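You operate a simulated robot arm through the tools that you are given. There is no shell and no other tool. Be economical: measure what you need, move in short steps, check, and stop when the job is done.

You run a simulated two-armed robot. Do the job below in one go: nothing can be reset, and whatever is moved stays where it is left.

Task
Carry the tumbler off on the blue tray, two-handed, then clean the table.
Fine: the brown tumbler rides to the sink side place; crumbs by the orange brush, smear by the yellow cloth, both go back. Set down upright: lined brown tumbler. What is to be rubbed or washed off counts as gone when no trace of it is left.
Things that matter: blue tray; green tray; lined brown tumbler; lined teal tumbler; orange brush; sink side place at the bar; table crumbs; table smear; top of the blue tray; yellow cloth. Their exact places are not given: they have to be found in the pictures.

Only the result counts: the job must be done as asked and must still hold three seconds after the hand-in. Knocking over, shifting, dropping, spilling or breaking anything else fails it. Flat cloth is picked up by pressing the open fingertips on it (5 to 10 N) and closing them slowly along it; thin cloth reads only 2 to 8 mm in the jaws.

Robot
Two 7-joint arms with two-finger parallel grippers on one trunk, on a base that drives. Base frame: it is fixed to the floor where the robot stands at the start and does not move with it; the origin is under the middle of the robot, x ahead of it, y to its left, z up. Lengths are in m, angles in rad, forces in N, time in s.
The left shoulder is at the start at [0.06, 0.143, 0.991], the right one opposite. Places, roughly: lined brown tumbler [0.25, 2.25, 0.75]; orange brush (10x4x6 cm) [0.7, 0.2, 0.9]; sink side place at the bar [0.5, -0.5, 0.9]; table crumbs [0, 2, 0.7]; table smear [0, 2, 0.7]; top of the blue tray [0.1, 2, 0.7]; yellow cloth (9x7x3 cm) [0.6, 0.2, 0.9]. Payload 1.57 kg a hand.
Tool frame (each hand has its own): the origin (TCP) lies between the finger pads and is the grasp point; the fingertips stand 0.03 m ahead of it; z points along the fingers, y is the line along which they close. The gripper opens to 0.11 m. The fingers are 0.024 m wide and 0.012 m thick; the gripper's body (0.048 by 0.112 m) begins 0.078 m behind the TCP.
Orientation is told as [roll, pitch, yaw] about the base's x, y, z axes, in that order, counted from this pose: with the fingers straight down and closing along the base's y, the tool's x points along the base's -x, its y along +y and its z along -z.

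Tools
- The arms move only by the tool servo_tool. It takes "left_series", "right_series" or both (then of equal length, played together; a hand with none holds still); each is a list of rows, each an object of numbers (a shift or turn left out is 0, a gripper value left out holds the last): "rx", "ry", "rz": the turn, a rotation vector about the tool's x, y, z in degrees; "tx", "ty", "tz": the shift along the tool's x, y, z in cm; "hand": the finger opening in cm, from 0 to 11. In form: [{"rx": .., "ry": .., "rz": .., "tx": .., "ty": .., "tz": .., "hand": ..}, ...]. A call has 1 to 8 rows; each row shifts and turns the commanded pose from where the row before left it, along the tool's axes as they then stand. A row lasts 0.2 s, in which the tool goes at most 0.05 m and 0.15 rad; a call with a longer step from one row to the next is refused whole, and so is a gripper value outside its range. Where a pose cannot be reached the arm comes as near as it can. A force on the tool above 40 N (or 10 N above the force at the start of the call, whichever is more), or a blocked arm, ends the call early, and 0.2 s more pass. Each finger travels about 0.045 m/s and halts on what it meets, pressing with about 28 N; the grip force reading is that of the motor and also rises with nothing between the fingers. The clock runs only during rows and for 0.2 s after the last one: add rows that do not move to give the fingers time. It gives the time, the measured TCP pose, the force on the tool (base axes), the opening and the grip force at its end, in the units of the frame above (readings bear some noise), with the torque about the TCP (base axes, N m) and any sound that the robot's microphone picked up.
- Cameras (640 x 400 px; columns grow to the right, rows downward): "scene" is now at [0.0473, -0.0027, 1.5976]; the picture's right is [-0.04, -1.00, 0.00], its down [-0.78, 0.03, -0.62] and it looks along [0.62, -0.02, -0.78] (base axes); focal length 294 px, centre (320, 200). "left" rides on the left gripper at [0.07, -0.016, -0.141] in its tool frame; the picture's right is [0.23, 0.97, 0.00], its down [-0.86, 0.20, -0.48] and it looks along [-0.47, 0.11, 0.88] (tool axes); focal length 222 px, centre (320, 200). "right" rides on the right gripper at [0.07, 0.016, -0.141] in its tool frame; the picture's right is [-0.23, 0.97, 0.00], its down [-0.85, -0.20, -0.48] and it looks along [-0.47, -0.11, 0.88] (tool axes); focal length 222 px, centre (320, 200).
- capture(camera): a new picture of that camera. The clock stands still meanwhile.
- lift_body(by): slides the trunk up (or, below 0, down) by that many m; the arms and the scene camera ride with it, the base frame stays. It gives what a move gives, with no picture.
- base_move(legs): drives the robot by 1 to 6 legs, each [ahead, left, turn to the left] in m, m and rad, along the robot's own axes; the way and the turn of a leg run together, so that a leg with both is an arc; at most 1.5 m and 3.142 rad a leg. The arms and the cameras ride along, it lands a little off, and it stops where it bumps. It gives what a move gives.
- aim_head(pan, tilt): turns the head with the scene camera to pan (to the left, within 1.501 rad either way) and tilt (down, from -0.506 to 1.204), counted from straight ahead of the robot. It gives what a move gives.
- pixel_to_xyz(camera, pixels): for up to 12 pixels [column, row] of the newest picture of that camera ("zoom" is the newest enlarged one), the place [x, y, z] in the base frame of the surface seen there, good to about 0.002 m. The clock stands still meanwhile.
- inspect(camera, box): a new picture of the part [left, top, right, bottom] of that camera's present view, enlarged. The clock stands still meanwhile.
- close_job(): hands the job in; it is judged then, once.

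Go step by step. Measure first, check grasps and placings, and put right what went wrong. The budget is 80 turns and 58 pictures, counting those below and the enlarged ones. Unless the task says otherwise, let go and move clear before handing in.

The tools are called after "Emit:" as name(argument=value, ...) on one line, values as JSON. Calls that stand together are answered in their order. servo_tool: Moves the arms, as the interface text tells. Its arguments: {"type":"object","properties":{"left_series":{"type":"array","items":{"type":"object","properties":{"rx":{"type":"number"},"ry":{"type":"number"},"rz":{"type":"number"},"tx":{"type":"number"},"ty":{"type":"number"},"tz":{"type":"number"},"hand":{"type":"number"}}}},"right_series":{"type":"array","items":{"type":"object","properties":{"rx":{"type":"number"},"ry":{"type":"number"},"rz":{"type":"number"},"tx":{"type":"number"},"ty":{"type":"number"},"tz":{"type":"number"},"hand":{"type":"number"}}}}},"required":[]} The other tools are called the same way: lift_body (by) slides the trunk up or down; base_move (legs) drives the base; aim_head (pan, tilt) turns the head that bears the scene camera; capture (camera) takes a picture; pixel_to_xyz (camera, pixels) gives the place of the surface under pixels of a picture; inspect (camera, box) takes an enlarged picture of a part of a camera's view; close_job () hands the job in.

At the start:

```text
clock: 0.0
left_ee_pos: [0.3598, 0.1514, 1.1546]
left_tcp_rot: [0.0, -0.003, 0.0]
left_force: [0.1, 0.5, -0.2]
left_torque: [0.01, 0.01, 0.0]
left_finger_gap: 0.11
left_gripper_force: 0.0
right_ee_pos: [0.514, -0.3003, 1.1534]
right_tcp_rot: [0.0, 0.0, -0.001]
right_force: [-0.7, -0.7, 0.5]
right_torque: [-0.02, 0.02, -0.01]
right_finger_gap: 0.1098
right_gripper_force: 0.1
trunk travel left (down, up): [-0.59, 0.0]
robot x, y, heading: [-0.001, -0.0001, -0.003]
head pan, tilt: [-0.037, 0.901]
```

scene: 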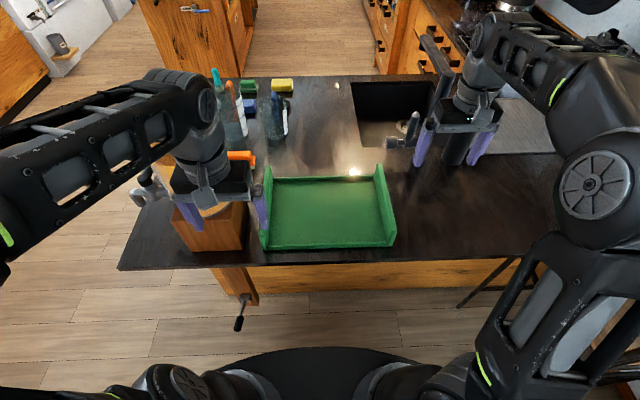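
right: 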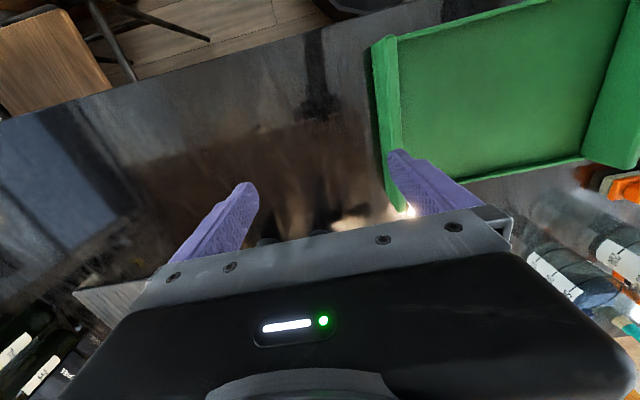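
left: 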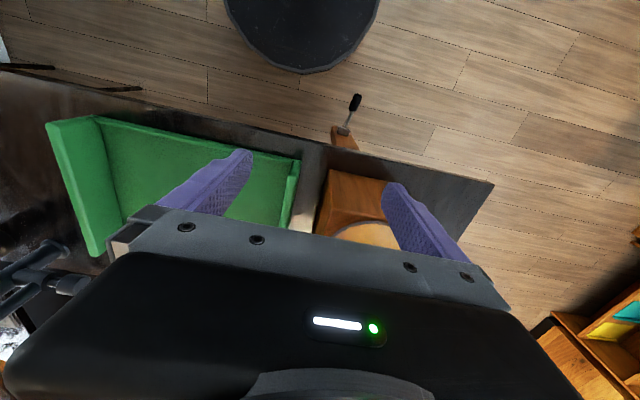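

The bar ahead holds the green tray, and the brush (orange at ~240,155) and yellow cloth (~282,85) look to be to its left. I turn the head left to find the table.

Emit:
aim_head(pan=1.45, tilt=0.6)

Emit:
capture(camera="scene")

```text
clock: 1.6
left_ee_pos: [0.3607, 0.1507, 1.154]
left_tcp_rot: [0.0, -0.002, 0.001]
left_force: [0.2, -0.6, -0.9]
left_torque: [0.02, 0.02, 0.01]
left_finger_gap: 0.11
left_gripper_force: 0.0
right_ee_pos: [0.5143, -0.3005, 1.1539]
right_tcp_rot: [-0.001, 0.001, 0.001]
right_force: [-1.0, 0.1, -1.0]
right_torque: [0.0, 0.0, 0.03]
right_finger_gap: 0.1101
right_gripper_force: 0.1
trunk travel left (down, up): [-0.59, 0.0]
robot x, y, heading: [0.0012, -0.0002, -0.004]
head pan, tilt: [1.45, 0.6]
```

```text
54 pictures are left
```

scene: 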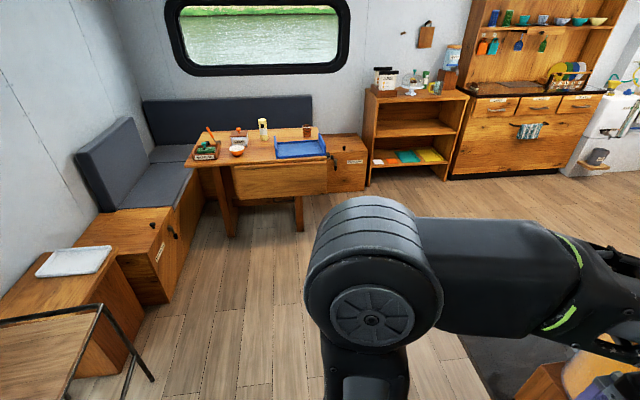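

Emit:
inspect(camera="scene", box=[180, 105, 350, 211])

Emit:
pixel_to_xyz(camera="scene", pixels=[[185, 167], [327, 156], [280, 157], [322, 153], [275, 142], [318, 138], [307, 131], [237, 150], [263, 133], [300, 210], [230, 235], [205, 155]])

```text
3.76 times, centred on (265, 158) of scene
```

zoom: 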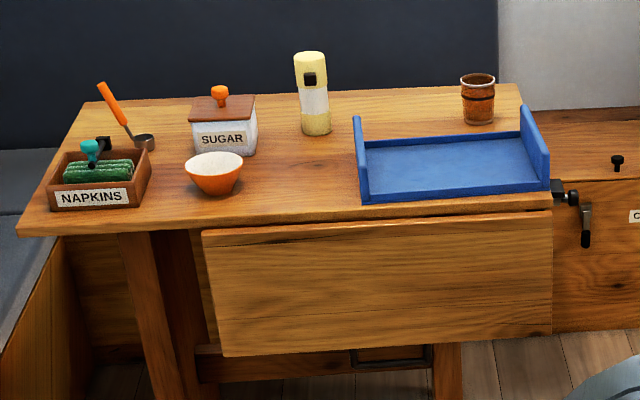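

```text
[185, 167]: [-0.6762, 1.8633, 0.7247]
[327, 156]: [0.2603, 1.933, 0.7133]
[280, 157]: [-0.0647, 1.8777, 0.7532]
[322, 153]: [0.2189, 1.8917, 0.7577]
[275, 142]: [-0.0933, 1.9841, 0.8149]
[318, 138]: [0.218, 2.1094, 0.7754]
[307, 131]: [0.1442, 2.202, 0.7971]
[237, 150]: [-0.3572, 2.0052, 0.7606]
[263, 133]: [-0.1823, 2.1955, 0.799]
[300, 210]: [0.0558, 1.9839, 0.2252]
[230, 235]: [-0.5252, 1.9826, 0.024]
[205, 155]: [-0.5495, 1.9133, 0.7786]
```

The table holds the blue tray and brown tumbler (zoom 478,98). Now a careful look at the bar.

Emit:
aim_head(pan=-0.1, tilt=0.75)

Emit:
inspect(camera="scene", box=[100, 60, 580, 360])

```text
clock: 3.2
left_ee_pos: [0.3587, 0.1514, 1.1541]
left_tcp_rot: [0.0, -0.002, 0.0]
left_force: [-0.3, 0.3, 0.0]
left_torque: [-0.01, 0.04, 0.03]
left_finger_gap: 0.1103
left_gripper_force: 0.1
right_ee_pos: [0.515, -0.3009, 1.1541]
right_tcp_rot: [-0.001, 0.0, -0.001]
right_force: [-0.4, -0.1, -1.2]
right_torque: [0.01, 0.01, -0.03]
right_finger_gap: 0.11
right_gripper_force: 0.0
trunk travel left (down, up): [-0.59, 0.0]
robot x, y, heading: [0.0009, 0.0017, -0.005]
head pan, tilt: [-0.099, 0.75]
```

```text
1.33 times, centred on (340, 210) of scene
```

zoom: 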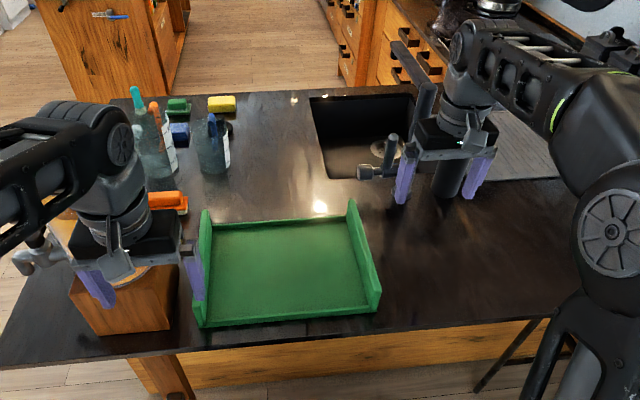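

Emit:
pixel_to_xyz(camera="zoom", pixels=[[222, 103], [170, 200], [205, 320], [378, 303], [355, 215], [205, 225], [320, 175], [410, 330], [540, 300], [480, 250], [540, 215], [290, 270]])

Emit:
pixel_to_xyz(camera="zoom", pixels=[[180, 130], [180, 108], [440, 180], [545, 180], [310, 100], [130, 290], [20, 335], [300, 325], [555, 310], [420, 90], [210, 104], [234, 104]])

```text
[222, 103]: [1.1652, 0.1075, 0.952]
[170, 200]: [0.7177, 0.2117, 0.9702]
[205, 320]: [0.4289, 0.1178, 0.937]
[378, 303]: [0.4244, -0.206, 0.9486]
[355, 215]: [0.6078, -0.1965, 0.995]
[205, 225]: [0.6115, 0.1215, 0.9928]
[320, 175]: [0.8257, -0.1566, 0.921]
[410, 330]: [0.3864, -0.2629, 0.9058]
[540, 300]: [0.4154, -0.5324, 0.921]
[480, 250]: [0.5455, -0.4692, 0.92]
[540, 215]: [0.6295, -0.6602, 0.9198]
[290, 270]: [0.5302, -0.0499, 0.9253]
```

```text
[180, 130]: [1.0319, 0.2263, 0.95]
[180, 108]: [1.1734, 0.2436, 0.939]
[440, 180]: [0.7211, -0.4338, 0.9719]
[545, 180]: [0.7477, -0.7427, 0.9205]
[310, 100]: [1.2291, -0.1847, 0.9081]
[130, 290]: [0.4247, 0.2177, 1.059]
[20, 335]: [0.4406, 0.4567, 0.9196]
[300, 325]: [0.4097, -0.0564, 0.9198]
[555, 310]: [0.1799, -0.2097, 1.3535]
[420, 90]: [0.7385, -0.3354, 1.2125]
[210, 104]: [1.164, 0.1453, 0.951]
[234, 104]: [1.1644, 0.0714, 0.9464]
```

The left hand hides the brush/cloth region. I move it 25 cm left and the right hand back a bit to see more.

Emit:
servo_tool(left_series=[{"ty": 5}, {"ty": 5}, {"ty": 5}, {"ty": 5}, {"ty": 5}, {}], right_series=[{"ty": -4, "tx": 3}, {"ty": -4, "tx": 3}, {"ty": -4, "tx": 3}, {"tx": 3}, {"tx": 3}, {}])

Emit:
capture(camera="scene")

Emit:
capture(camera="left")

```text
clock: 4.6
left_ee_pos: [0.3622, 0.4024, 1.1541]
left_tcp_rot: [0.0, 0.0, 0.001]
left_force: [-0.7, -0.4, -0.1]
left_torque: [0.04, 0.04, -0.04]
left_finger_gap: 0.1099
left_gripper_force: 0.1
right_ee_pos: [0.363, -0.4216, 1.1529]
right_tcp_rot: [0.0, 0.0, 0.001]
right_force: [-0.5, -0.3, -0.3]
right_torque: [0.03, 0.02, 0.0]
right_finger_gap: 0.11
right_gripper_force: 0.0
trunk travel left (down, up): [-0.59, 0.0]
robot x, y, heading: [0.0011, 0.0016, 0.0]
head pan, tilt: [-0.099, 0.75]
```

```text
51 pictures are left
```

scene: 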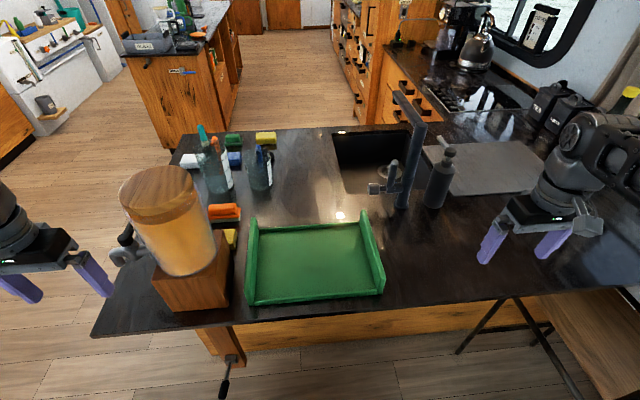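

```text
50 pictures are left
```

left: 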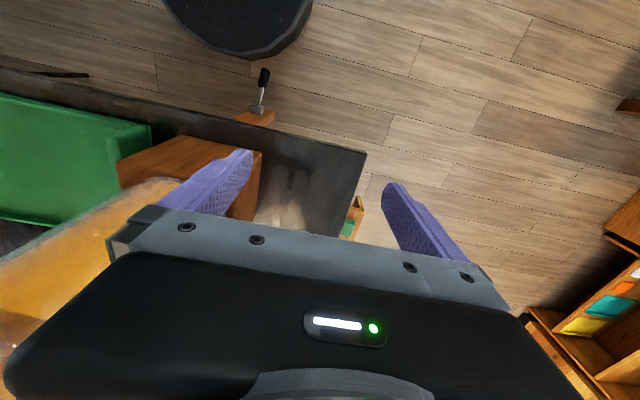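

Emit:
inspect(camera="scene", box=[160, 170, 288, 250])

Emit:
pixel_to_xyz(camera="zoom", pixels=[[250, 180], [395, 180], [260, 215], [395, 215], [330, 200], [350, 300], [385, 300], [380, 350], [350, 340], [355, 380], [150, 30], [200, 300]])

Emit:
pixel_to_xyz(camera="scene", pixels=[[120, 180], [205, 180], [160, 310], [225, 305], [230, 235], [448, 152], [440, 200], [430, 150], [480, 330], [460, 250], [520, 295], [90, 335]])

```text
5.00 times, centred on (224, 210) of scene
```

zoom: 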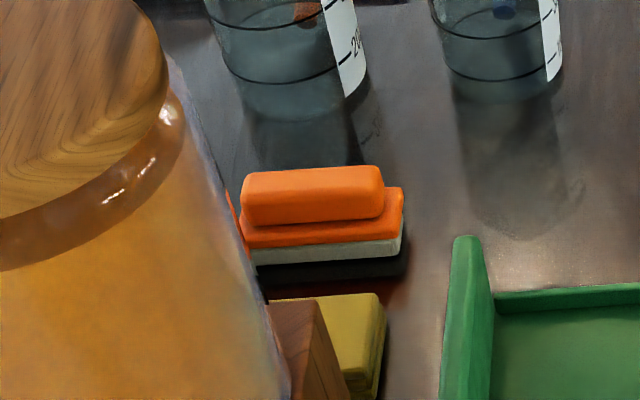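

```text
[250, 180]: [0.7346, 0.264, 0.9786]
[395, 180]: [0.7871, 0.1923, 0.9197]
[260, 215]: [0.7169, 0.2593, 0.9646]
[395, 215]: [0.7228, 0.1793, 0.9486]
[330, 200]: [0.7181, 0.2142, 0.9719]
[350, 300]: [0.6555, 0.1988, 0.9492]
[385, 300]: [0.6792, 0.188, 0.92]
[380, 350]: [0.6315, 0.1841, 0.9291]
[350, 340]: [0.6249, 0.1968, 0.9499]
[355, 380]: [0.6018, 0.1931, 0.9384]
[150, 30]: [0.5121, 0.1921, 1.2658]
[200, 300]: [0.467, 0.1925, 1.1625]
```

```text
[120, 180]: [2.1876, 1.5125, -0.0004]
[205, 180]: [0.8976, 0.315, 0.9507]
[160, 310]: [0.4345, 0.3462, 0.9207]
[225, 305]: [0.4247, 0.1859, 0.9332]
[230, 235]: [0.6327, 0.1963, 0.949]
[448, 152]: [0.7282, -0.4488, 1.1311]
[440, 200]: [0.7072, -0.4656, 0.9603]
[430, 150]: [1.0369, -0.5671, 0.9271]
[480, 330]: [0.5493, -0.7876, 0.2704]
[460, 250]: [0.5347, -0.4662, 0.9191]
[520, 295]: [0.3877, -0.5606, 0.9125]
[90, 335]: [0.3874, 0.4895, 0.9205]
```

The brush lies at about (0.72,0.22), the cloth at (0.64,0.23), with a tall jar in front of them. First the tumbler: I back off, slide left and turn to face the table.

Emit:
base_move(legs=[[-0.15, 0, 0], [0, 0.9, 0], [0, 0, 1.571], [0.35, -0.2, 0]])

Emit:
aim_head(pan=0, tilt=0.85)

Emit:
capture(camera="scene")

```text
clock: 16.5
left_ee_pos: [-0.3634, 1.6469, 1.1548]
left_tcp_rot: [0.002, 0.0, 1.586]
left_force: [0.5, -0.2, 0.1]
left_torque: [-0.03, 0.01, -0.03]
left_finger_gap: 0.1099
left_gripper_force: 0.0
right_ee_pos: [0.4589, 1.6596, 1.1531]
right_tcp_rot: [-0.001, -0.001, 1.584]
right_force: [0.1, -0.2, 0.0]
right_torque: [0.01, 0.0, 0.03]
right_finger_gap: 0.1101
right_gripper_force: 0.1
trunk travel left (down, up): [-0.59, 0.0]
robot x, y, heading: [0.045, 1.2936, 1.59]
head pan, tilt: [-0.099, 0.75]
```

```text
clock: 17.1
left_ee_pos: [-0.3645, 1.6476, 1.1544]
left_tcp_rot: [-0.001, -0.001, 1.585]
left_force: [0.3, 0.2, -0.1]
left_torque: [0.01, -0.01, 0.0]
left_finger_gap: 0.11
left_gripper_force: 0.1
right_ee_pos: [0.4591, 1.6601, 1.1533]
right_tcp_rot: [-0.001, 0.0, 1.584]
right_force: [0.5, 0.0, -0.2]
right_torque: [0.02, -0.03, 0.02]
right_finger_gap: 0.1097
right_gripper_force: 0.1
trunk travel left (down, up): [-0.59, 0.0]
robot x, y, heading: [0.0405, 1.2867, 1.584]
head pan, tilt: [0.0, 0.85]
```

```text
48 pictures are left
```

scene: 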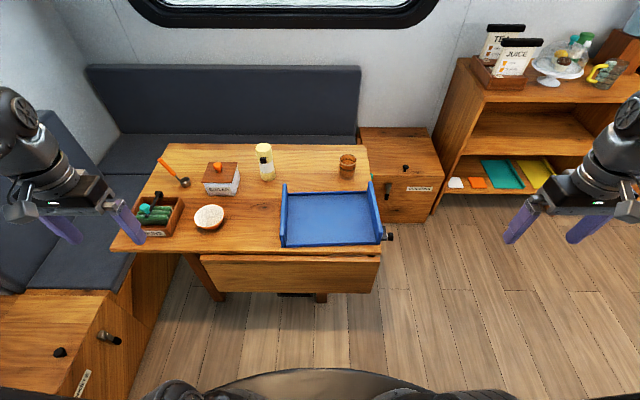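

Emit:
inspect(camera="scene", box=[220, 140, 412, 260])

Emit:
pixel_to_xyz(camera="zoom", pixels=[[208, 140], [213, 330], [502, 140], [530, 325], [225, 340], [522, 333], [370, 330], [360, 190], [420, 50], [430, 85], [455, 50], [400, 50]])

Emit:
pixel_to_xyz(camera="scene", pixels=[[110, 250], [380, 253], [368, 150], [165, 145], [300, 165], [220, 175], [262, 155], [208, 215], [330, 253], [347, 178], [185, 182], [330, 215]])

```text
3.33 times, centred on (316, 200) of scene
```

zoom: 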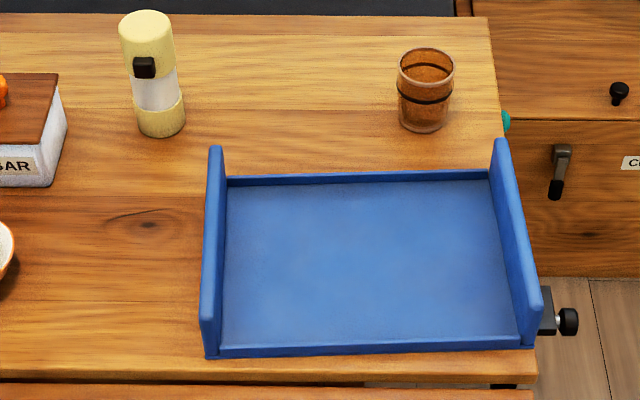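

```text
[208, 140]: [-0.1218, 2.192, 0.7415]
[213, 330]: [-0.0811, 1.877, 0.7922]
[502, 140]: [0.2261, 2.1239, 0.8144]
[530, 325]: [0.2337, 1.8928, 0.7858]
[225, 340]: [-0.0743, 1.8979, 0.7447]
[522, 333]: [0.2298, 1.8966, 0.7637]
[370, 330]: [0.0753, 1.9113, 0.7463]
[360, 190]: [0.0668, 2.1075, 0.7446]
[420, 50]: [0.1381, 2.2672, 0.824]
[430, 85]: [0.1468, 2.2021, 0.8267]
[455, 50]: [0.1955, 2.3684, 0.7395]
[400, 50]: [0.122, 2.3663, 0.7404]
```

```text
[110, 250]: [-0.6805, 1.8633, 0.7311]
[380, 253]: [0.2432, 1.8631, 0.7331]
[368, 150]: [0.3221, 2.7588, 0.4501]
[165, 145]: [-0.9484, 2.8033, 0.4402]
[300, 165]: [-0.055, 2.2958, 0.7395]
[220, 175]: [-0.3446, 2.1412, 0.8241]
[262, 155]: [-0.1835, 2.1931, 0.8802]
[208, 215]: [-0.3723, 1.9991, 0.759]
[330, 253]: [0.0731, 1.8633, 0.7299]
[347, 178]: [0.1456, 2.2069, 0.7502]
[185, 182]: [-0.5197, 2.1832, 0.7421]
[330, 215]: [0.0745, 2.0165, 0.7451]
```

Tray walls are at x≈−0.08 and 0.23 (y 1.88–2.12, top 0.815); the tumbler is at about (0.147,2.235). I drive closer and take a look with the right hand camera.

Emit:
base_move(legs=[[0.225, -0.035, -0.013]])

Emit:
capture(camera="scene")

Emit:
pixel_to_xyz(camera="scene", pixels=[[320, 200], [340, 200], [320, 180], [340, 180], [350, 190], [330, 190]])

```text
clock: 18.9
left_ee_pos: [-0.3253, 1.8823, 1.1534]
left_tcp_rot: [0.001, -0.001, 1.567]
left_force: [-0.5, 0.5, -0.1]
left_torque: [-0.03, 0.03, 0.0]
left_finger_gap: 0.11
left_gripper_force: 0.1
right_ee_pos: [0.4984, 1.8811, 1.1527]
right_tcp_rot: [-0.002, -0.001, 1.566]
right_force: [0.6, 0.1, -0.6]
right_torque: [-0.04, -0.02, -0.03]
right_finger_gap: 0.1099
right_gripper_force: 0.1
trunk travel left (down, up): [-0.59, 0.0]
robot x, y, heading: [0.0776, 1.5176, 1.567]
head pan, tilt: [0.0, 0.85]
```

```text
46 pictures are left
```

scene: 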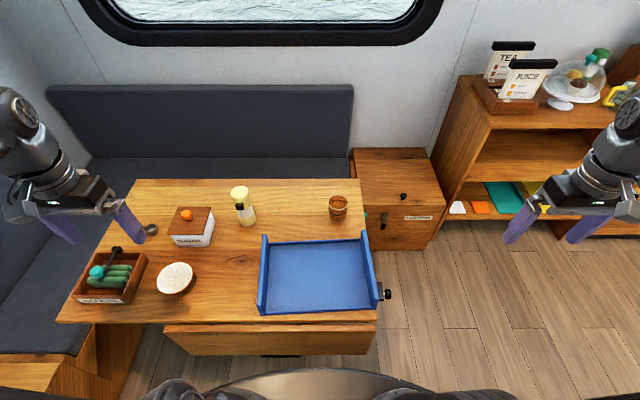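

```text
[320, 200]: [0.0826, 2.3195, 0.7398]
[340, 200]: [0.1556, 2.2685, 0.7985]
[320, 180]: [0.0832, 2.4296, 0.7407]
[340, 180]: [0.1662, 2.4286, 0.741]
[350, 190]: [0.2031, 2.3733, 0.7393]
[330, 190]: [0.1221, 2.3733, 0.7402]
```

Emit:
inspect(camera="scene", box=[300, 180, 396, 240])

Emit:
pixel_to_xyz(camera="zoom", pixels=[[198, 120], [315, 120], [258, 100], [258, 145], [255, 200], [255, 262], [220, 250], [288, 250], [255, 285], [440, 255], [440, 230]])

```text
6.67 times, centred on (348, 210) of scene
```

zoom: 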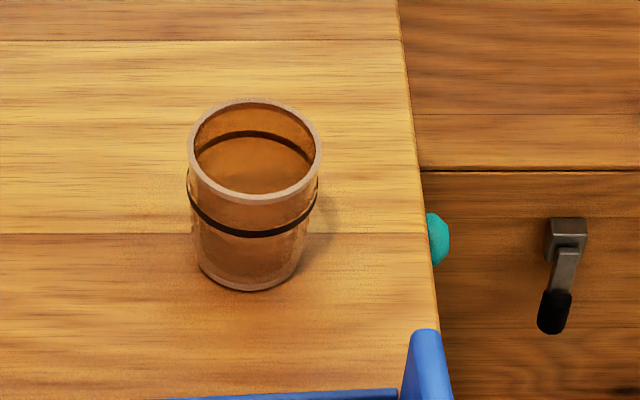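

```text
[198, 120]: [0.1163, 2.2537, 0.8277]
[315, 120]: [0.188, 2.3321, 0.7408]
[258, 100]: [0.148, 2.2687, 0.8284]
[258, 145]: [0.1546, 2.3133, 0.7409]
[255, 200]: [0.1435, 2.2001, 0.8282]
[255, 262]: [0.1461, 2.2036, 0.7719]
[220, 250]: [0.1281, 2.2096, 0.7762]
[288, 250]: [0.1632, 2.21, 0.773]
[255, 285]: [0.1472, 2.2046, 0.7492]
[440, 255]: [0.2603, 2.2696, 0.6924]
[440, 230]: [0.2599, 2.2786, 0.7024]
```

Tumbler centre (0.147,2.234), rim 7.1 cm wide, height 8.8 cm. Moving the right hand above it.

Emit:
servo_tool(right_series=[{"tx": -3.3, "ty": 3.3}, {"tx": -3.3, "ty": 3.3}, {"tx": -3.3, "ty": 3.3}, {"tx": -3.3, "ty": 3.3}, {"tx": -3.3, "ty": 3.3}, {"tx": -3.3, "ty": 3.3}, {"tx": -3.3, "ty": 3.3}, {"tx": -3.3, "ty": 3.3}])

Emit:
servo_tool(right_series=[{"tx": -3, "ty": 3, "tz": 2}, {"tx": -3, "ty": 3, "tz": 2}, {"tx": -2.5, "ty": 2.7, "tz": 3}, {"tz": 5}, {"tz": 5}, {"tz": 5}, {}, {}])

```text
clock: 20.7
left_ee_pos: [-0.3243, 1.8808, 1.155]
left_tcp_rot: [-0.001, -0.003, 1.567]
left_force: [0.1, -0.2, -0.2]
left_torque: [0.02, 0.01, -0.05]
left_finger_gap: 0.1099
left_gripper_force: 0.1
right_ee_pos: [0.315, 2.0649, 1.1534]
right_tcp_rot: [-0.001, -0.002, 1.567]
right_force: [-0.1, 0.2, -0.9]
right_torque: [-0.01, 0.01, -0.01]
right_finger_gap: 0.1103
right_gripper_force: 0.1
right hand out of reach, approached as far as the arm can: row 6, 7, 8
trunk travel left (down, up): [-0.59, 0.0]
robot x, y, heading: [0.0775, 1.52, 1.568]
head pan, tilt: [0.0, 0.85]
```

```text
clock: 22.5
left_ee_pos: [-0.325, 1.8825, 1.1536]
left_tcp_rot: [0.0, 0.0, 1.567]
left_force: [0.6, -0.3, -0.5]
left_torque: [0.02, 0.01, 0.02]
left_finger_gap: 0.1101
left_gripper_force: 0.2
right_ee_pos: [0.2387, 2.1408, 0.9449]
right_tcp_rot: [-0.001, 0.0, 1.566]
right_force: [-0.2, -0.5, 0.2]
right_torque: [0.01, -0.01, 0.01]
right_finger_gap: 0.11
right_gripper_force: 0.1
right hand out of reach, approached as far as the arm can: row 3
trunk travel left (down, up): [-0.59, 0.0]
robot x, y, heading: [0.0789, 1.5152, 1.564]
head pan, tilt: [0.0, 0.85]
```

Emit:
servo_tool(right_series=[{"tx": 0, "ty": 4, "tz": 2}, {"tx": 0, "ty": 5}, {"tx": -4.5}, {"tx": -4.8}, {}, {}])

Emit:
capture(camera="right")

```text
clock: 23.9
left_ee_pos: [-0.3243, 1.8802, 1.1545]
left_tcp_rot: [0.0, -0.003, 1.567]
left_force: [-1.1, -0.1, 0.2]
left_torque: [0.0, 0.0, -0.02]
left_finger_gap: 0.1098
left_gripper_force: 0.0
right_ee_pos: [0.146, 2.2084, 0.9243]
right_tcp_rot: [0.0, -0.004, 1.568]
right_force: [-0.1, 0.3, 0.0]
right_torque: [0.0, 0.02, -0.04]
right_finger_gap: 0.1101
right_gripper_force: 0.2
right hand out of reach, approached as far as the arm can: row 4
trunk travel left (down, up): [-0.59, 0.0]
robot x, y, heading: [0.0746, 1.5191, 1.567]
head pan, tilt: [0.0, 0.85]
```

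```text
44 pictures are left
```

right: 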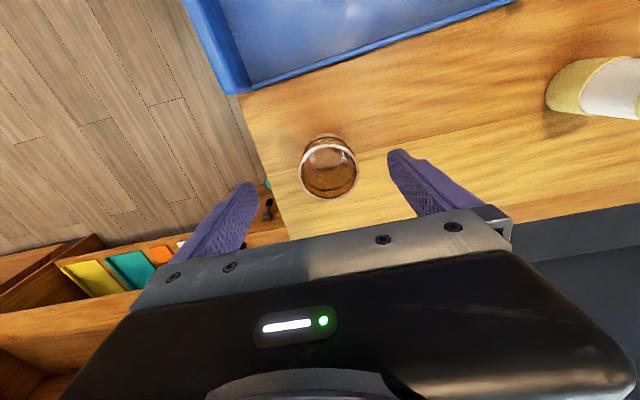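

Short by 2.6 cm in y at this height; lower down it reaches farther. Descend to just above the rim and extend.

Emit:
servo_tool(right_series=[{"tz": 4.5}, {"tx": -2.6, "ty": -0.1}, {}, {}])

```text
clock: 24.9
left_ee_pos: [-0.325, 1.8816, 1.1555]
left_tcp_rot: [-0.001, -0.001, 1.568]
left_force: [0.0, -1.0, 0.1]
left_torque: [0.0, 0.03, -0.03]
left_finger_gap: 0.1101
left_gripper_force: 0.0
right_ee_pos: [0.1453, 2.2083, 0.8787]
right_tcp_rot: [0.0, -0.001, 1.568]
right_force: [0.8, 1.4, -0.6]
right_torque: [0.03, 0.0, -0.04]
right_finger_gap: 0.11
right_gripper_force: 0.0
right hand out of reach, approached as far as the arm can: row 2
trunk travel left (down, up): [-0.59, 0.0]
robot x, y, heading: [0.0754, 1.5174, 1.568]
head pan, tilt: [0.0, 0.85]
```

Emit:
base_move(legs=[[0.03, 0, 0]])

```text
clock: 25.7
left_ee_pos: [-0.3251, 1.9132, 1.1542]
left_tcp_rot: [0.002, 0.003, 1.566]
left_force: [0.6, 1.2, -0.6]
left_torque: [-0.08, 0.02, -0.03]
left_finger_gap: 0.1101
left_gripper_force: 0.0
right_ee_pos: [0.1445, 2.2389, 0.8777]
right_tcp_rot: [0.0, 0.001, 1.568]
right_force: [0.3, 0.5, -0.8]
right_torque: [-0.05, 0.01, -0.02]
right_finger_gap: 0.11
right_gripper_force: 0.0
trunk travel left (down, up): [-0.59, 0.0]
robot x, y, heading: [0.0752, 1.55, 1.569]
head pan, tilt: [0.0, 0.85]
```

Emit:
servo_tool(right_series=[{"tx": 0.4, "ty": -0.25}, {"tz": 4}, {"tz": 4.2}, {}, {"hand": 5}, {}, {}, {}])

Emit:
capture(camera="right")

```text
clock: 27.5
left_ee_pos: [-0.3238, 1.9124, 1.1538]
left_tcp_rot: [0.0, 0.0, 1.566]
left_force: [0.7, 0.1, 0.4]
left_torque: [0.0, -0.02, -0.06]
left_finger_gap: 0.1098
left_gripper_force: 0.0
right_ee_pos: [0.1477, 2.2318, 0.7949]
right_tcp_rot: [0.002, 0.003, 1.567]
right_force: [-0.6, -0.9, 0.5]
right_torque: [0.0, -0.02, -0.02]
right_finger_gap: 0.0688
right_gripper_force: 27.3
trunk travel left (down, up): [-0.59, 0.0]
robot x, y, heading: [0.0775, 1.5498, 1.565]
head pan, tilt: [0.0, 0.85]
```

```text
43 pictures are left
```

right: 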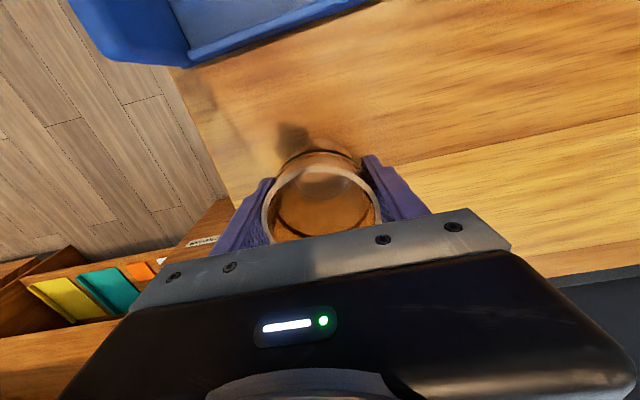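

Gripped at 6.9 cm. Lift and carry it over the tray.

Emit:
servo_tool(right_series=[{"tz": -4}, {"tz": -4}, {"tz": -4}, {"tx": 4.2, "ty": 1.8}, {"tx": 4.7, "ty": 1.4}, {"tx": 4.7, "ty": 1.4}, {"tx": 4.7, "ty": 1.4}, {"tx": 4.7, "ty": 1.4}])

Emit:
servo_tool(right_series=[{"tz": 3.5}, {"tz": 3.5}, {"tz": 3}, {"tz": 1}, {}])

```text
clock: 29.3
left_ee_pos: [-0.3242, 1.9103, 1.1539]
left_tcp_rot: [0.001, -0.002, 1.568]
left_force: [0.4, 0.1, 0.1]
left_torque: [0.02, -0.03, -0.02]
left_finger_gap: 0.1101
left_gripper_force: 0.1
right_ee_pos: [0.0728, 1.9983, 0.9178]
right_tcp_rot: [0.0, -0.001, 1.568]
right_force: [-0.5, -0.4, -2.2]
right_torque: [-0.01, 0.01, -0.01]
right_finger_gap: 0.0686
right_gripper_force: 28.6
trunk travel left (down, up): [-0.59, 0.0]
robot x, y, heading: [0.0758, 1.5483, 1.565]
head pan, tilt: [0.0, 0.85]
```

```text
clock: 30.5
left_ee_pos: [-0.3247, 1.9111, 1.1554]
left_tcp_rot: [0.001, -0.002, 1.568]
left_force: [-0.1, 0.2, 0.6]
left_torque: [0.01, 0.0, -0.03]
left_finger_gap: 0.1099
left_gripper_force: 0.0
right_ee_pos: [0.0729, 2.0077, 0.8037]
right_tcp_rot: [-0.001, 0.001, 1.568]
right_force: [0.5, 0.5, -2.5]
right_torque: [0.0, 0.04, 0.01]
right_finger_gap: 0.0689
right_gripper_force: 28.0
trunk travel left (down, up): [-0.59, 0.0]
robot x, y, heading: [0.0783, 1.5482, 1.561]
head pan, tilt: [0.0, 0.85]
```

Emit:
servo_tool(right_series=[{"tz": 0.4}, {"tz": 0.2}, {}])

```text
clock: 31.3
left_ee_pos: [-0.3235, 1.9104, 1.1531]
left_tcp_rot: [0.0, -0.002, 1.567]
left_force: [0.7, 0.7, -0.1]
left_torque: [0.02, 0.0, 0.02]
left_finger_gap: 0.1099
left_gripper_force: 0.0
right_ee_pos: [0.0716, 2.0055, 0.8007]
right_tcp_rot: [0.0, -0.002, 1.568]
right_force: [1.0, -0.5, 7.9]
right_torque: [-0.04, -0.31, -0.04]
right_finger_gap: 0.0687
right_gripper_force: 27.9
trunk travel left (down, up): [-0.59, 0.0]
robot x, y, heading: [0.0766, 1.5471, 1.567]
head pan, tilt: [0.0, 0.85]
```

Contact felt (7.9 N); release and rise.

Emit:
servo_tool(right_series=[{"hand": 8}, {}, {"hand": 10}, {"tz": -4}, {"tz": -4}, {"tz": -4}, {"tz": -4}, {}])

Emit:
inspect(camera="scene", box=[200, 180, 440, 330])

```text
clock: 33.1
left_ee_pos: [-0.3258, 1.9108, 1.1531]
left_tcp_rot: [0.001, -0.001, 1.569]
left_force: [-0.5, -0.1, -0.3]
left_torque: [0.03, 0.01, 0.0]
left_finger_gap: 0.1099
left_gripper_force: 0.0
right_ee_pos: [0.0696, 2.0046, 0.9626]
right_tcp_rot: [0.001, 0.0, 1.568]
right_force: [-0.4, 0.3, -0.1]
right_torque: [-0.03, 0.0, 0.01]
right_finger_gap: 0.1001
right_gripper_force: 0.1
trunk travel left (down, up): [-0.59, 0.0]
robot x, y, heading: [0.0772, 1.5498, 1.568]
head pan, tilt: [0.0, 0.85]
```

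```text
2.67 times, centred on (320, 255) of scene
```

zoom: 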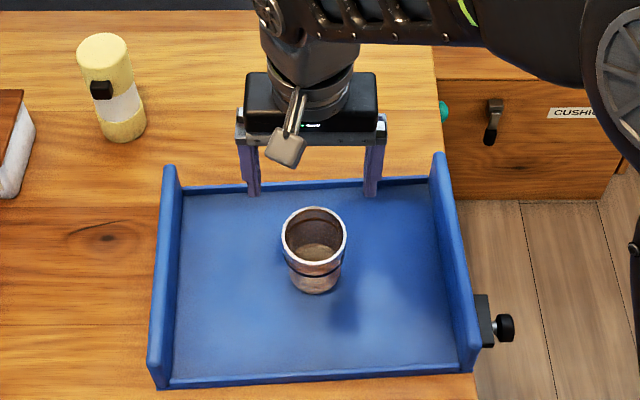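

Tumbler stands in the tray. Measure the walls for grasping.

Emit:
pixel_to_xyz(camera="zoom", pixels=[[168, 180], [153, 360], [158, 270], [165, 270], [437, 165], [470, 350], [452, 260], [458, 260], [485, 320], [505, 325], [170, 300], [447, 290]])

```text
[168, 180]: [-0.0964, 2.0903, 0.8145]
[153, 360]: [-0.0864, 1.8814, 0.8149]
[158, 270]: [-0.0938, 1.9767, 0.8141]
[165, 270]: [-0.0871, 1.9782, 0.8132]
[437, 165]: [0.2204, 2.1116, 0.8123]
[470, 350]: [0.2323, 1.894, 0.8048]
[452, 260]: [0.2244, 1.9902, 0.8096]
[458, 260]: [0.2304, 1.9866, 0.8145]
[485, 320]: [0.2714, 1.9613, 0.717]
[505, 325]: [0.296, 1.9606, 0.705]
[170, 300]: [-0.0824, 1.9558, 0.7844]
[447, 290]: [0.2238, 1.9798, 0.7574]
```

Emit:
servo_tool(left_series=[{"ty": -3.95, "tx": -1.3, "tz": 2.4, "hand": 6}, {"ty": -3.95, "tx": -1.3, "tz": 2.4}, {"ty": -3.95, "tx": -1.3, "tz": 2.4}, {"ty": -3.95, "tx": -1.3, "tz": 2.4}, {"ty": -3.95, "tx": -1.3, "tz": 2.4}, {"ty": -3.95, "tx": -1.4, "tz": 2.4}, {"tz": 4.5}, {"tz": 5, "rz": -2.9}], right_series=[{"ty": -2.65, "hand": 6}, {"ty": -2.65}, {"ty": -2.65}, {"ty": -2.65}, {"ty": -2.65}, {"ty": -2.65}, {"tz": 3}, {"tz": 3, "rz": -2.9}])

Emit:
capture(camera="scene")

Emit:
capture(camera="left")

Emit:
capture(camera="right")

```text
clock: 34.9
left_ee_pos: [-0.0876, 1.9945, 0.9139]
left_tcp_rot: [-0.001, -0.001, 1.62]
left_force: [0.0, 0.1, -0.2]
left_torque: [0.0, -0.01, 0.01]
left_finger_gap: 0.0603
left_gripper_force: 0.1
right_ee_pos: [0.2328, 2.0082, 0.9018]
right_tcp_rot: [0.0, -0.002, 1.618]
right_force: [-0.4, 0.3, -1.2]
right_torque: [0.01, -0.04, -0.03]
right_finger_gap: 0.06
right_gripper_force: 0.1
trunk travel left (down, up): [-0.59, 0.0]
robot x, y, heading: [0.0749, 1.5501, 1.569]
head pan, tilt: [0.0, 0.85]
```

```text
41 pictures are left
```

scene: 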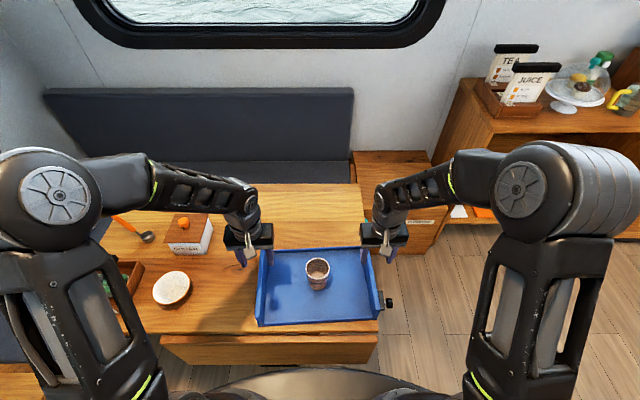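

```text
40 pictures are left
```

left: 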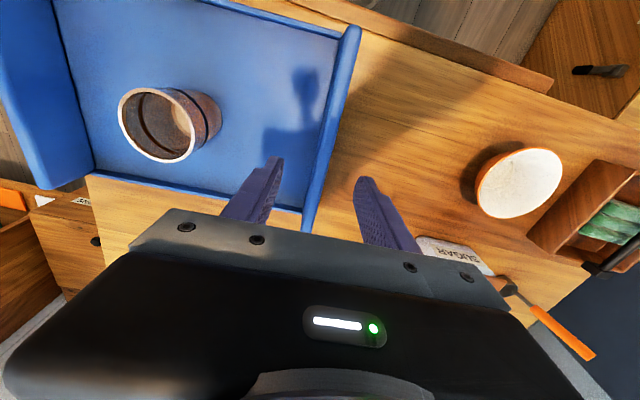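

```text
39 pictures are left
```

right: 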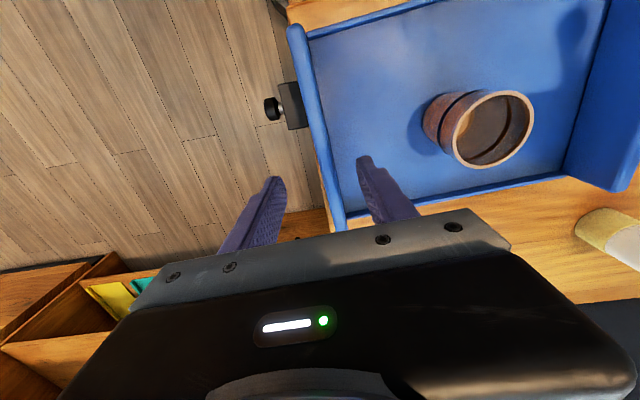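

Both hands straddle the walls. Descend and close together.

Emit:
servo_tool(left_series=[{"tz": 4, "ty": 0.1}, {"tz": 4}, {"tz": 4.8}, {}], right_series=[{"tz": 4, "ty": 0.4}, {"tz": 4}, {"tz": 3.6}, {}])

Emit:
servo_tool(left_series=[{"hand": 3}, {"hand": 2}, {"hand": 0.5}, {"hand": 0.5}, {}, {}], right_series=[{"hand": 3}, {"hand": 2}, {"hand": 0.5}, {"hand": 0.5}, {}, {}])

```text
clock: 35.9
left_ee_pos: [-0.0856, 1.9905, 0.7861]
left_tcp_rot: [0.0, -0.003, 1.618]
left_force: [0.2, 0.0, -0.1]
left_torque: [0.04, -0.04, 0.02]
left_finger_gap: 0.0599
left_gripper_force: 0.1
right_ee_pos: [0.2261, 2.005, 0.7857]
right_tcp_rot: [0.001, -0.002, 1.617]
right_force: [-0.8, -0.2, 0.9]
right_torque: [0.02, -0.01, -0.03]
right_finger_gap: 0.0599
right_gripper_force: 0.1
trunk travel left (down, up): [-0.59, 0.0]
robot x, y, heading: [0.0759, 1.5443, 1.564]
head pan, tilt: [0.0, 0.85]
```

```text
clock: 37.3
left_ee_pos: [-0.0879, 1.9914, 0.787]
left_tcp_rot: [0.0, -0.001, 1.618]
left_force: [-24.8, 1.1, 5.4]
left_torque: [-0.29, -0.19, 0.11]
left_finger_gap: 0.026
left_gripper_force: 12.1
right_ee_pos: [0.2268, 2.0035, 0.7867]
right_tcp_rot: [-0.003, -0.001, 1.618]
right_force: [21.0, 0.9, 1.3]
right_torque: [-0.28, 0.13, 0.21]
right_finger_gap: 0.0232
right_gripper_force: 10.7
trunk travel left (down, up): [-0.59, 0.0]
robot x, y, heading: [0.0743, 1.5494, 1.569]
head pan, tilt: [0.0, 0.85]
```

Outer fingers touch first: hands need to shift outward ~5 mm each. Ease them outward while the fingers close.

Emit:
servo_tool(left_series=[{"ty": 0.25}, {"ty": 0.25}, {"ty": 0.1}, {}], right_series=[{"ty": -0.25}, {"ty": -0.2}, {"ty": -0.1}, {}])

```text
clock: 38.3
left_ee_pos: [-0.092, 1.9902, 0.7862]
left_tcp_rot: [0.0, -0.003, 1.618]
left_force: [-2.9, 1.9, -2.9]
left_torque: [-0.72, 0.55, 0.5]
left_finger_gap: 0.016
left_gripper_force: 26.2
right_ee_pos: [0.2314, 2.0063, 0.7841]
right_tcp_rot: [0.002, 0.0, 1.62]
right_force: [1.8, -4.7, 5.4]
right_torque: [0.23, 0.08, 0.41]
right_finger_gap: 0.0159
right_gripper_force: 28.0
trunk travel left (down, up): [-0.59, 0.0]
robot x, y, heading: [0.0769, 1.5493, 1.571]
head pan, tilt: [0.0, 0.85]
```

Both gripped at 1.6 cm with balanced forces. Lift slowly together.

Emit:
servo_tool(left_series=[{"tz": -1}, {"tz": -1.5}, {"tz": -1.5}, {}, {}], right_series=[{"tz": -1}, {"tz": -1.5}, {"tz": -1.5}, {}, {}])

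Emit:
inspect(camera="scene", box=[200, 180, 440, 330])

```text
clock: 39.5
left_ee_pos: [-0.0934, 1.9895, 0.8266]
left_tcp_rot: [-0.004, -0.002, 1.616]
left_force: [25.1, 2.4, -8.2]
left_torque: [-0.26, 1.25, 0.4]
left_finger_gap: 0.016
left_gripper_force: 27.9
right_ee_pos: [0.2315, 2.0049, 0.8245]
right_tcp_rot: [0.004, -0.002, 1.622]
right_force: [-26.4, -3.4, 3.2]
right_torque: [0.11, 0.68, 0.23]
right_finger_gap: 0.0156
right_gripper_force: 27.5
trunk travel left (down, up): [-0.59, 0.0]
robot x, y, heading: [0.0795, 1.5451, 1.564]
head pan, tilt: [0.0, 0.85]
```

```text
2.67 times, centred on (320, 255) of scene
```

zoom: 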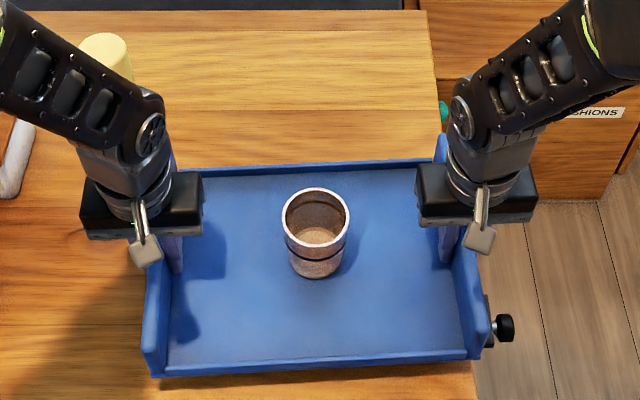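

Lifted level, but 25 N of outward tension; ease hands inward 3 mm each while lifting more.

Emit:
servo_tool(left_series=[{"ty": -0.15}, {"ty": -0.15}, {"tz": -2}, {"tz": -2}, {"tz": -2}, {}], right_series=[{"ty": 0.15}, {"ty": 0.15}, {"tz": -2}, {"tz": -2}, {"tz": -2}, {}])

```text
clock: 40.9
left_ee_pos: [-0.0937, 1.9887, 0.887]
left_tcp_rot: [0.002, 0.002, 1.618]
left_force: [-8.2, 2.1, -6.7]
left_torque: [-0.4, 0.24, 0.35]
left_finger_gap: 0.0161
left_gripper_force: 28.0
right_ee_pos: [0.2304, 2.0043, 0.8838]
right_tcp_rot: [-0.001, 0.001, 1.616]
right_force: [7.7, -2.1, 1.3]
right_torque: [0.24, 1.03, 0.41]
right_finger_gap: 0.016
right_gripper_force: 28.3
trunk travel left (down, up): [-0.59, 0.0]
robot x, y, heading: [0.0753, 1.5438, 1.567]
head pan, tilt: [0.0, 0.85]
```

Emit:
servo_tool(left_series=[{"tz": -2.5}, {"tz": -2.5}, {"tz": -2.5}, {"tz": -2.5}, {"tz": -2.5}, {"tz": -2}, {}], right_series=[{"tz": -2.5}, {"tz": -2.5}, {"tz": -2.5}, {"tz": -2.5}, {"tz": -2.5}, {"tz": -2}, {}])

Emit:
aim_head(pan=0, tilt=0.85)

Emit:
capture(camera="scene")

```text
clock: 42.5
left_ee_pos: [-0.0931, 1.9908, 1.0318]
left_tcp_rot: [-0.001, 0.0, 1.617]
left_force: [-8.0, 1.9, -9.4]
left_torque: [0.03, 1.41, 0.47]
left_finger_gap: 0.0162
left_gripper_force: 28.1
right_ee_pos: [0.2303, 2.0067, 1.027]
right_tcp_rot: [0.001, 0.0, 1.619]
right_force: [6.4, -2.7, 6.0]
right_torque: [-0.22, 1.38, 0.47]
right_finger_gap: 0.0161
right_gripper_force: 27.8
trunk travel left (down, up): [-0.59, 0.0]
robot x, y, heading: [0.0762, 1.5481, 1.569]
head pan, tilt: [0.0, 0.85]
```

```text
clock: 43.1
left_ee_pos: [-0.0939, 1.9895, 1.031]
left_tcp_rot: [0.0, 0.0, 1.619]
left_force: [-3.4, 1.7, -11.0]
left_torque: [-0.1, 1.37, 0.51]
left_finger_gap: 0.0161
left_gripper_force: 27.9
right_ee_pos: [0.2296, 2.0061, 1.0256]
right_tcp_rot: [-0.002, 0.0, 1.618]
right_force: [4.1, -2.9, 6.2]
right_torque: [-0.1, 1.39, 0.48]
right_finger_gap: 0.0161
right_gripper_force: 27.9
trunk travel left (down, up): [-0.59, 0.0]
robot x, y, heading: [0.0782, 1.5463, 1.566]
head pan, tilt: [0.0, 0.85]
```

```text
37 pictures are left
```

scene: 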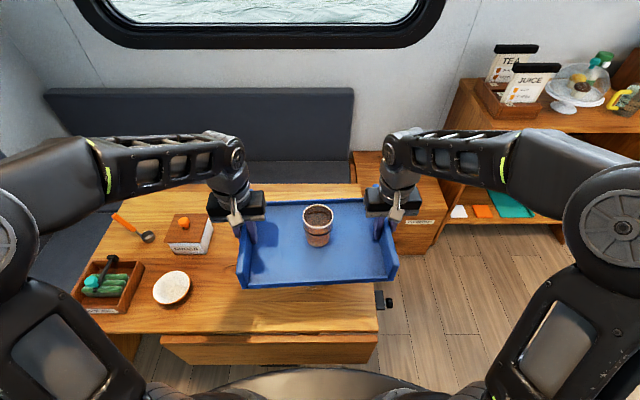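

Tray held level with the tumbler upright. Check the floor space to the rear-left (-x side) before driving.

Emit:
servo_tool(left_series=[{"tz": 0.1}, {}], right_series=[{"tz": -0.2}, {}])

Emit:
aim_head(pan=1.5, tilt=0.6)

Emit:
capture(camera="scene")

```text
clock: 43.7
left_ee_pos: [-0.0919, 1.989, 1.0311]
left_tcp_rot: [-0.002, -0.001, 1.619]
left_force: [-0.3, 3.9, -4.2]
left_torque: [-0.54, 0.37, 0.64]
left_finger_gap: 0.0158
left_gripper_force: 28.1
right_ee_pos: [0.2302, 2.0051, 1.0302]
right_tcp_rot: [0.0, 0.0, 1.617]
right_force: [0.4, -3.4, 0.7]
right_torque: [0.51, 0.33, 0.59]
right_finger_gap: 0.0157
right_gripper_force: 27.6
trunk travel left (down, up): [-0.59, 0.0]
robot x, y, heading: [0.0737, 1.5454, 1.563]
head pan, tilt: [0.0, 0.85]
```

```text
clock: 45.3
left_ee_pos: [-0.0914, 1.9898, 1.032]
left_tcp_rot: [-0.002, -0.002, 1.617]
left_force: [5.1, 4.4, -4.1]
left_torque: [0.46, 0.31, 0.62]
left_finger_gap: 0.0158
left_gripper_force: 28.0
right_ee_pos: [0.2297, 2.005, 1.0297]
right_tcp_rot: [0.0, 0.0, 1.617]
right_force: [-5.5, -4.2, -1.2]
right_torque: [-0.53, 0.12, 0.7]
right_finger_gap: 0.0158
right_gripper_force: 28.2
trunk travel left (down, up): [-0.59, 0.0]
robot x, y, heading: [0.0778, 1.5509, 1.569]
head pan, tilt: [1.499, 0.6]
```

```text
36 pictures are left
```

scene: 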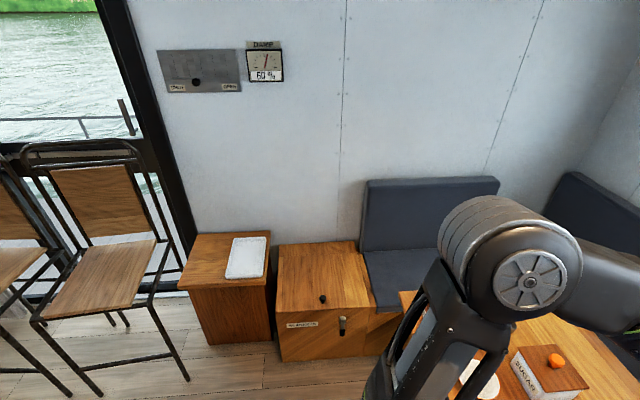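

Emit:
pixel_to_xyz(camera="scene", pixels=[[188, 380], [95, 392], [155, 240], [75, 320], [150, 280], [280, 360], [210, 345], [40, 320]])

```text
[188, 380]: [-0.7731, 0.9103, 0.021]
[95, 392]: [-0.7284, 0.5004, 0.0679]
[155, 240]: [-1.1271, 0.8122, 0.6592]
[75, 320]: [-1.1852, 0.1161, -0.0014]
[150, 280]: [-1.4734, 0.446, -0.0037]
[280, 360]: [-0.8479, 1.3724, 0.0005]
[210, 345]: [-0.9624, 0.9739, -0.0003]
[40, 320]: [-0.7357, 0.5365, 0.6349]
```

Chairs start beyond x<-0.73, so x=-0.22 is a clear lane. Back off, turn to face the bar, stop before sliding along.

Emit:
base_move(legs=[[-0.6, 0, 0], [0, 0.3, 0], [0, 0, -1.567]])

Emit:
aim_head(pan=-0.6, tilt=0.75)

Emit:
capture(camera="scene")

```text
clock: 54.1
left_ee_pos: [0.2243, 1.1149, 1.0305]
left_tcp_rot: [0.0, 0.001, 0.024]
left_force: [4.5, -15.1, -3.0]
left_torque: [0.23, 0.01, 0.65]
left_finger_gap: 0.0155
left_gripper_force: 27.7
right_ee_pos: [0.2335, 0.7907, 1.0303]
right_tcp_rot: [0.001, 0.0, 0.026]
right_force: [-5.4, 16.3, -2.1]
right_torque: [0.11, -0.01, 0.68]
right_finger_gap: 0.0158
right_gripper_force: 27.9
trunk travel left (down, up): [-0.59, 0.0]
robot x, y, heading: [-0.218, 0.9563, -0.026]
head pan, tilt: [1.499, 0.6]
```

```text
clock: 56.1
left_ee_pos: [0.2249, 1.1141, 1.0308]
left_tcp_rot: [-0.001, -0.002, 0.027]
left_force: [4.1, -2.1, -3.5]
left_torque: [0.32, -0.24, 0.58]
left_finger_gap: 0.0156
left_gripper_force: 28.7
right_ee_pos: [0.2326, 0.7907, 1.0297]
right_tcp_rot: [0.001, 0.001, 0.025]
right_force: [-4.2, 1.8, -2.0]
right_torque: [0.08, 0.24, 0.65]
right_finger_gap: 0.0158
right_gripper_force: 28.2
trunk travel left (down, up): [-0.59, 0.0]
robot x, y, heading: [-0.2221, 0.9561, -0.024]
head pan, tilt: [-0.6, 0.75]
```

```text
35 pictures are left
```

scene: 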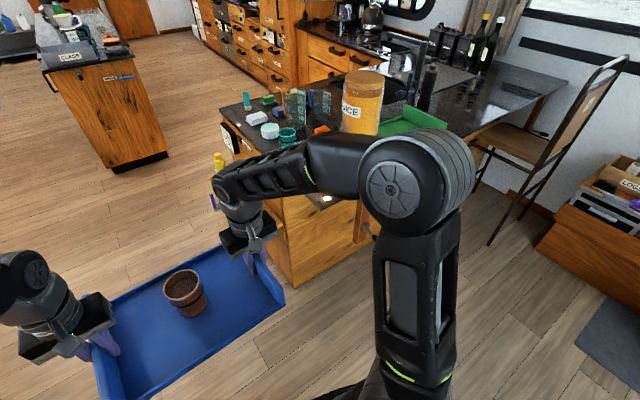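

Emit:
pixel_to_xyz(camera="scene", pixels=[[490, 243], [475, 185], [530, 165], [545, 260], [500, 150], [555, 72], [580, 90], [445, 137], [355, 80]])

```text
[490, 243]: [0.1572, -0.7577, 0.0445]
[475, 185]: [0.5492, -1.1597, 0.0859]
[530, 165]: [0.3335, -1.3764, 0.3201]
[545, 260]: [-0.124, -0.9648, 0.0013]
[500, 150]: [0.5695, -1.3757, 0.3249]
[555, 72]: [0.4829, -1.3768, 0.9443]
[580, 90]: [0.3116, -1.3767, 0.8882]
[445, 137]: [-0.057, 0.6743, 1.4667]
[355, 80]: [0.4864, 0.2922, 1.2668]
```

A chair leg stands at (0.16,-0.76), so I will stop at y≈-0.3 and reach right for the last 20 cm. Slide along the bar in the clear lane.

Emit:
base_move(legs=[[0, 0, 0.024], [0, -1.25, 0]])

Emit:
aim_head(pan=-0.15, tilt=0.8)

Emit:
capture(camera="scene")

```text
clock: 62.8
left_ee_pos: [0.2095, -0.1227, 1.0322]
left_tcp_rot: [0.002, -0.001, 0.028]
left_force: [4.2, -2.7, -3.2]
left_torque: [0.3, 0.05, 0.64]
left_finger_gap: 0.0157
left_gripper_force: 28.3
right_ee_pos: [0.2188, -0.4468, 1.0284]
right_tcp_rot: [0.001, 0.0, 0.027]
right_force: [-3.7, 3.0, -0.6]
right_torque: [0.08, 0.0, 0.66]
right_finger_gap: 0.0157
right_gripper_force: 27.5
trunk travel left (down, up): [-0.59, 0.0]
robot x, y, heading: [-0.2369, -0.2828, -0.021]
head pan, tilt: [-0.6, 0.75]
```

```text
clock: 63.6
left_ee_pos: [0.2086, -0.1233, 1.0315]
left_tcp_rot: [-0.001, -0.003, 0.027]
left_force: [3.3, -0.7, -5.0]
left_torque: [0.34, 0.3, 0.67]
left_finger_gap: 0.0159
left_gripper_force: 28.0
right_ee_pos: [0.2183, -0.4465, 1.0294]
right_tcp_rot: [0.0, 0.0, 0.027]
right_force: [-4.5, 1.1, -1.2]
right_torque: [0.16, -0.26, 0.68]
right_finger_gap: 0.0158
right_gripper_force: 28.5
trunk travel left (down, up): [-0.59, 0.0]
robot x, y, heading: [-0.2354, -0.2821, -0.023]
head pan, tilt: [-0.15, 0.799]
```

```text
34 pictures are left
```

scene: 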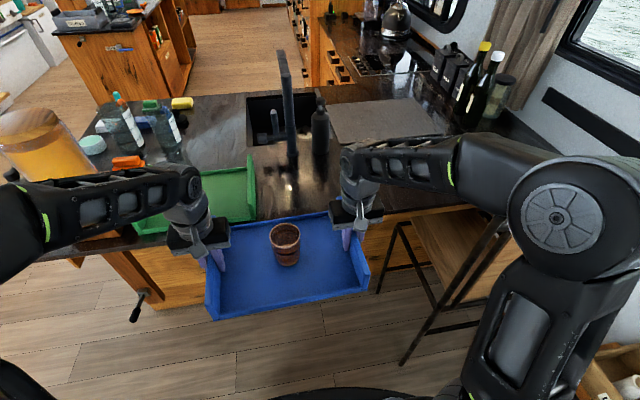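

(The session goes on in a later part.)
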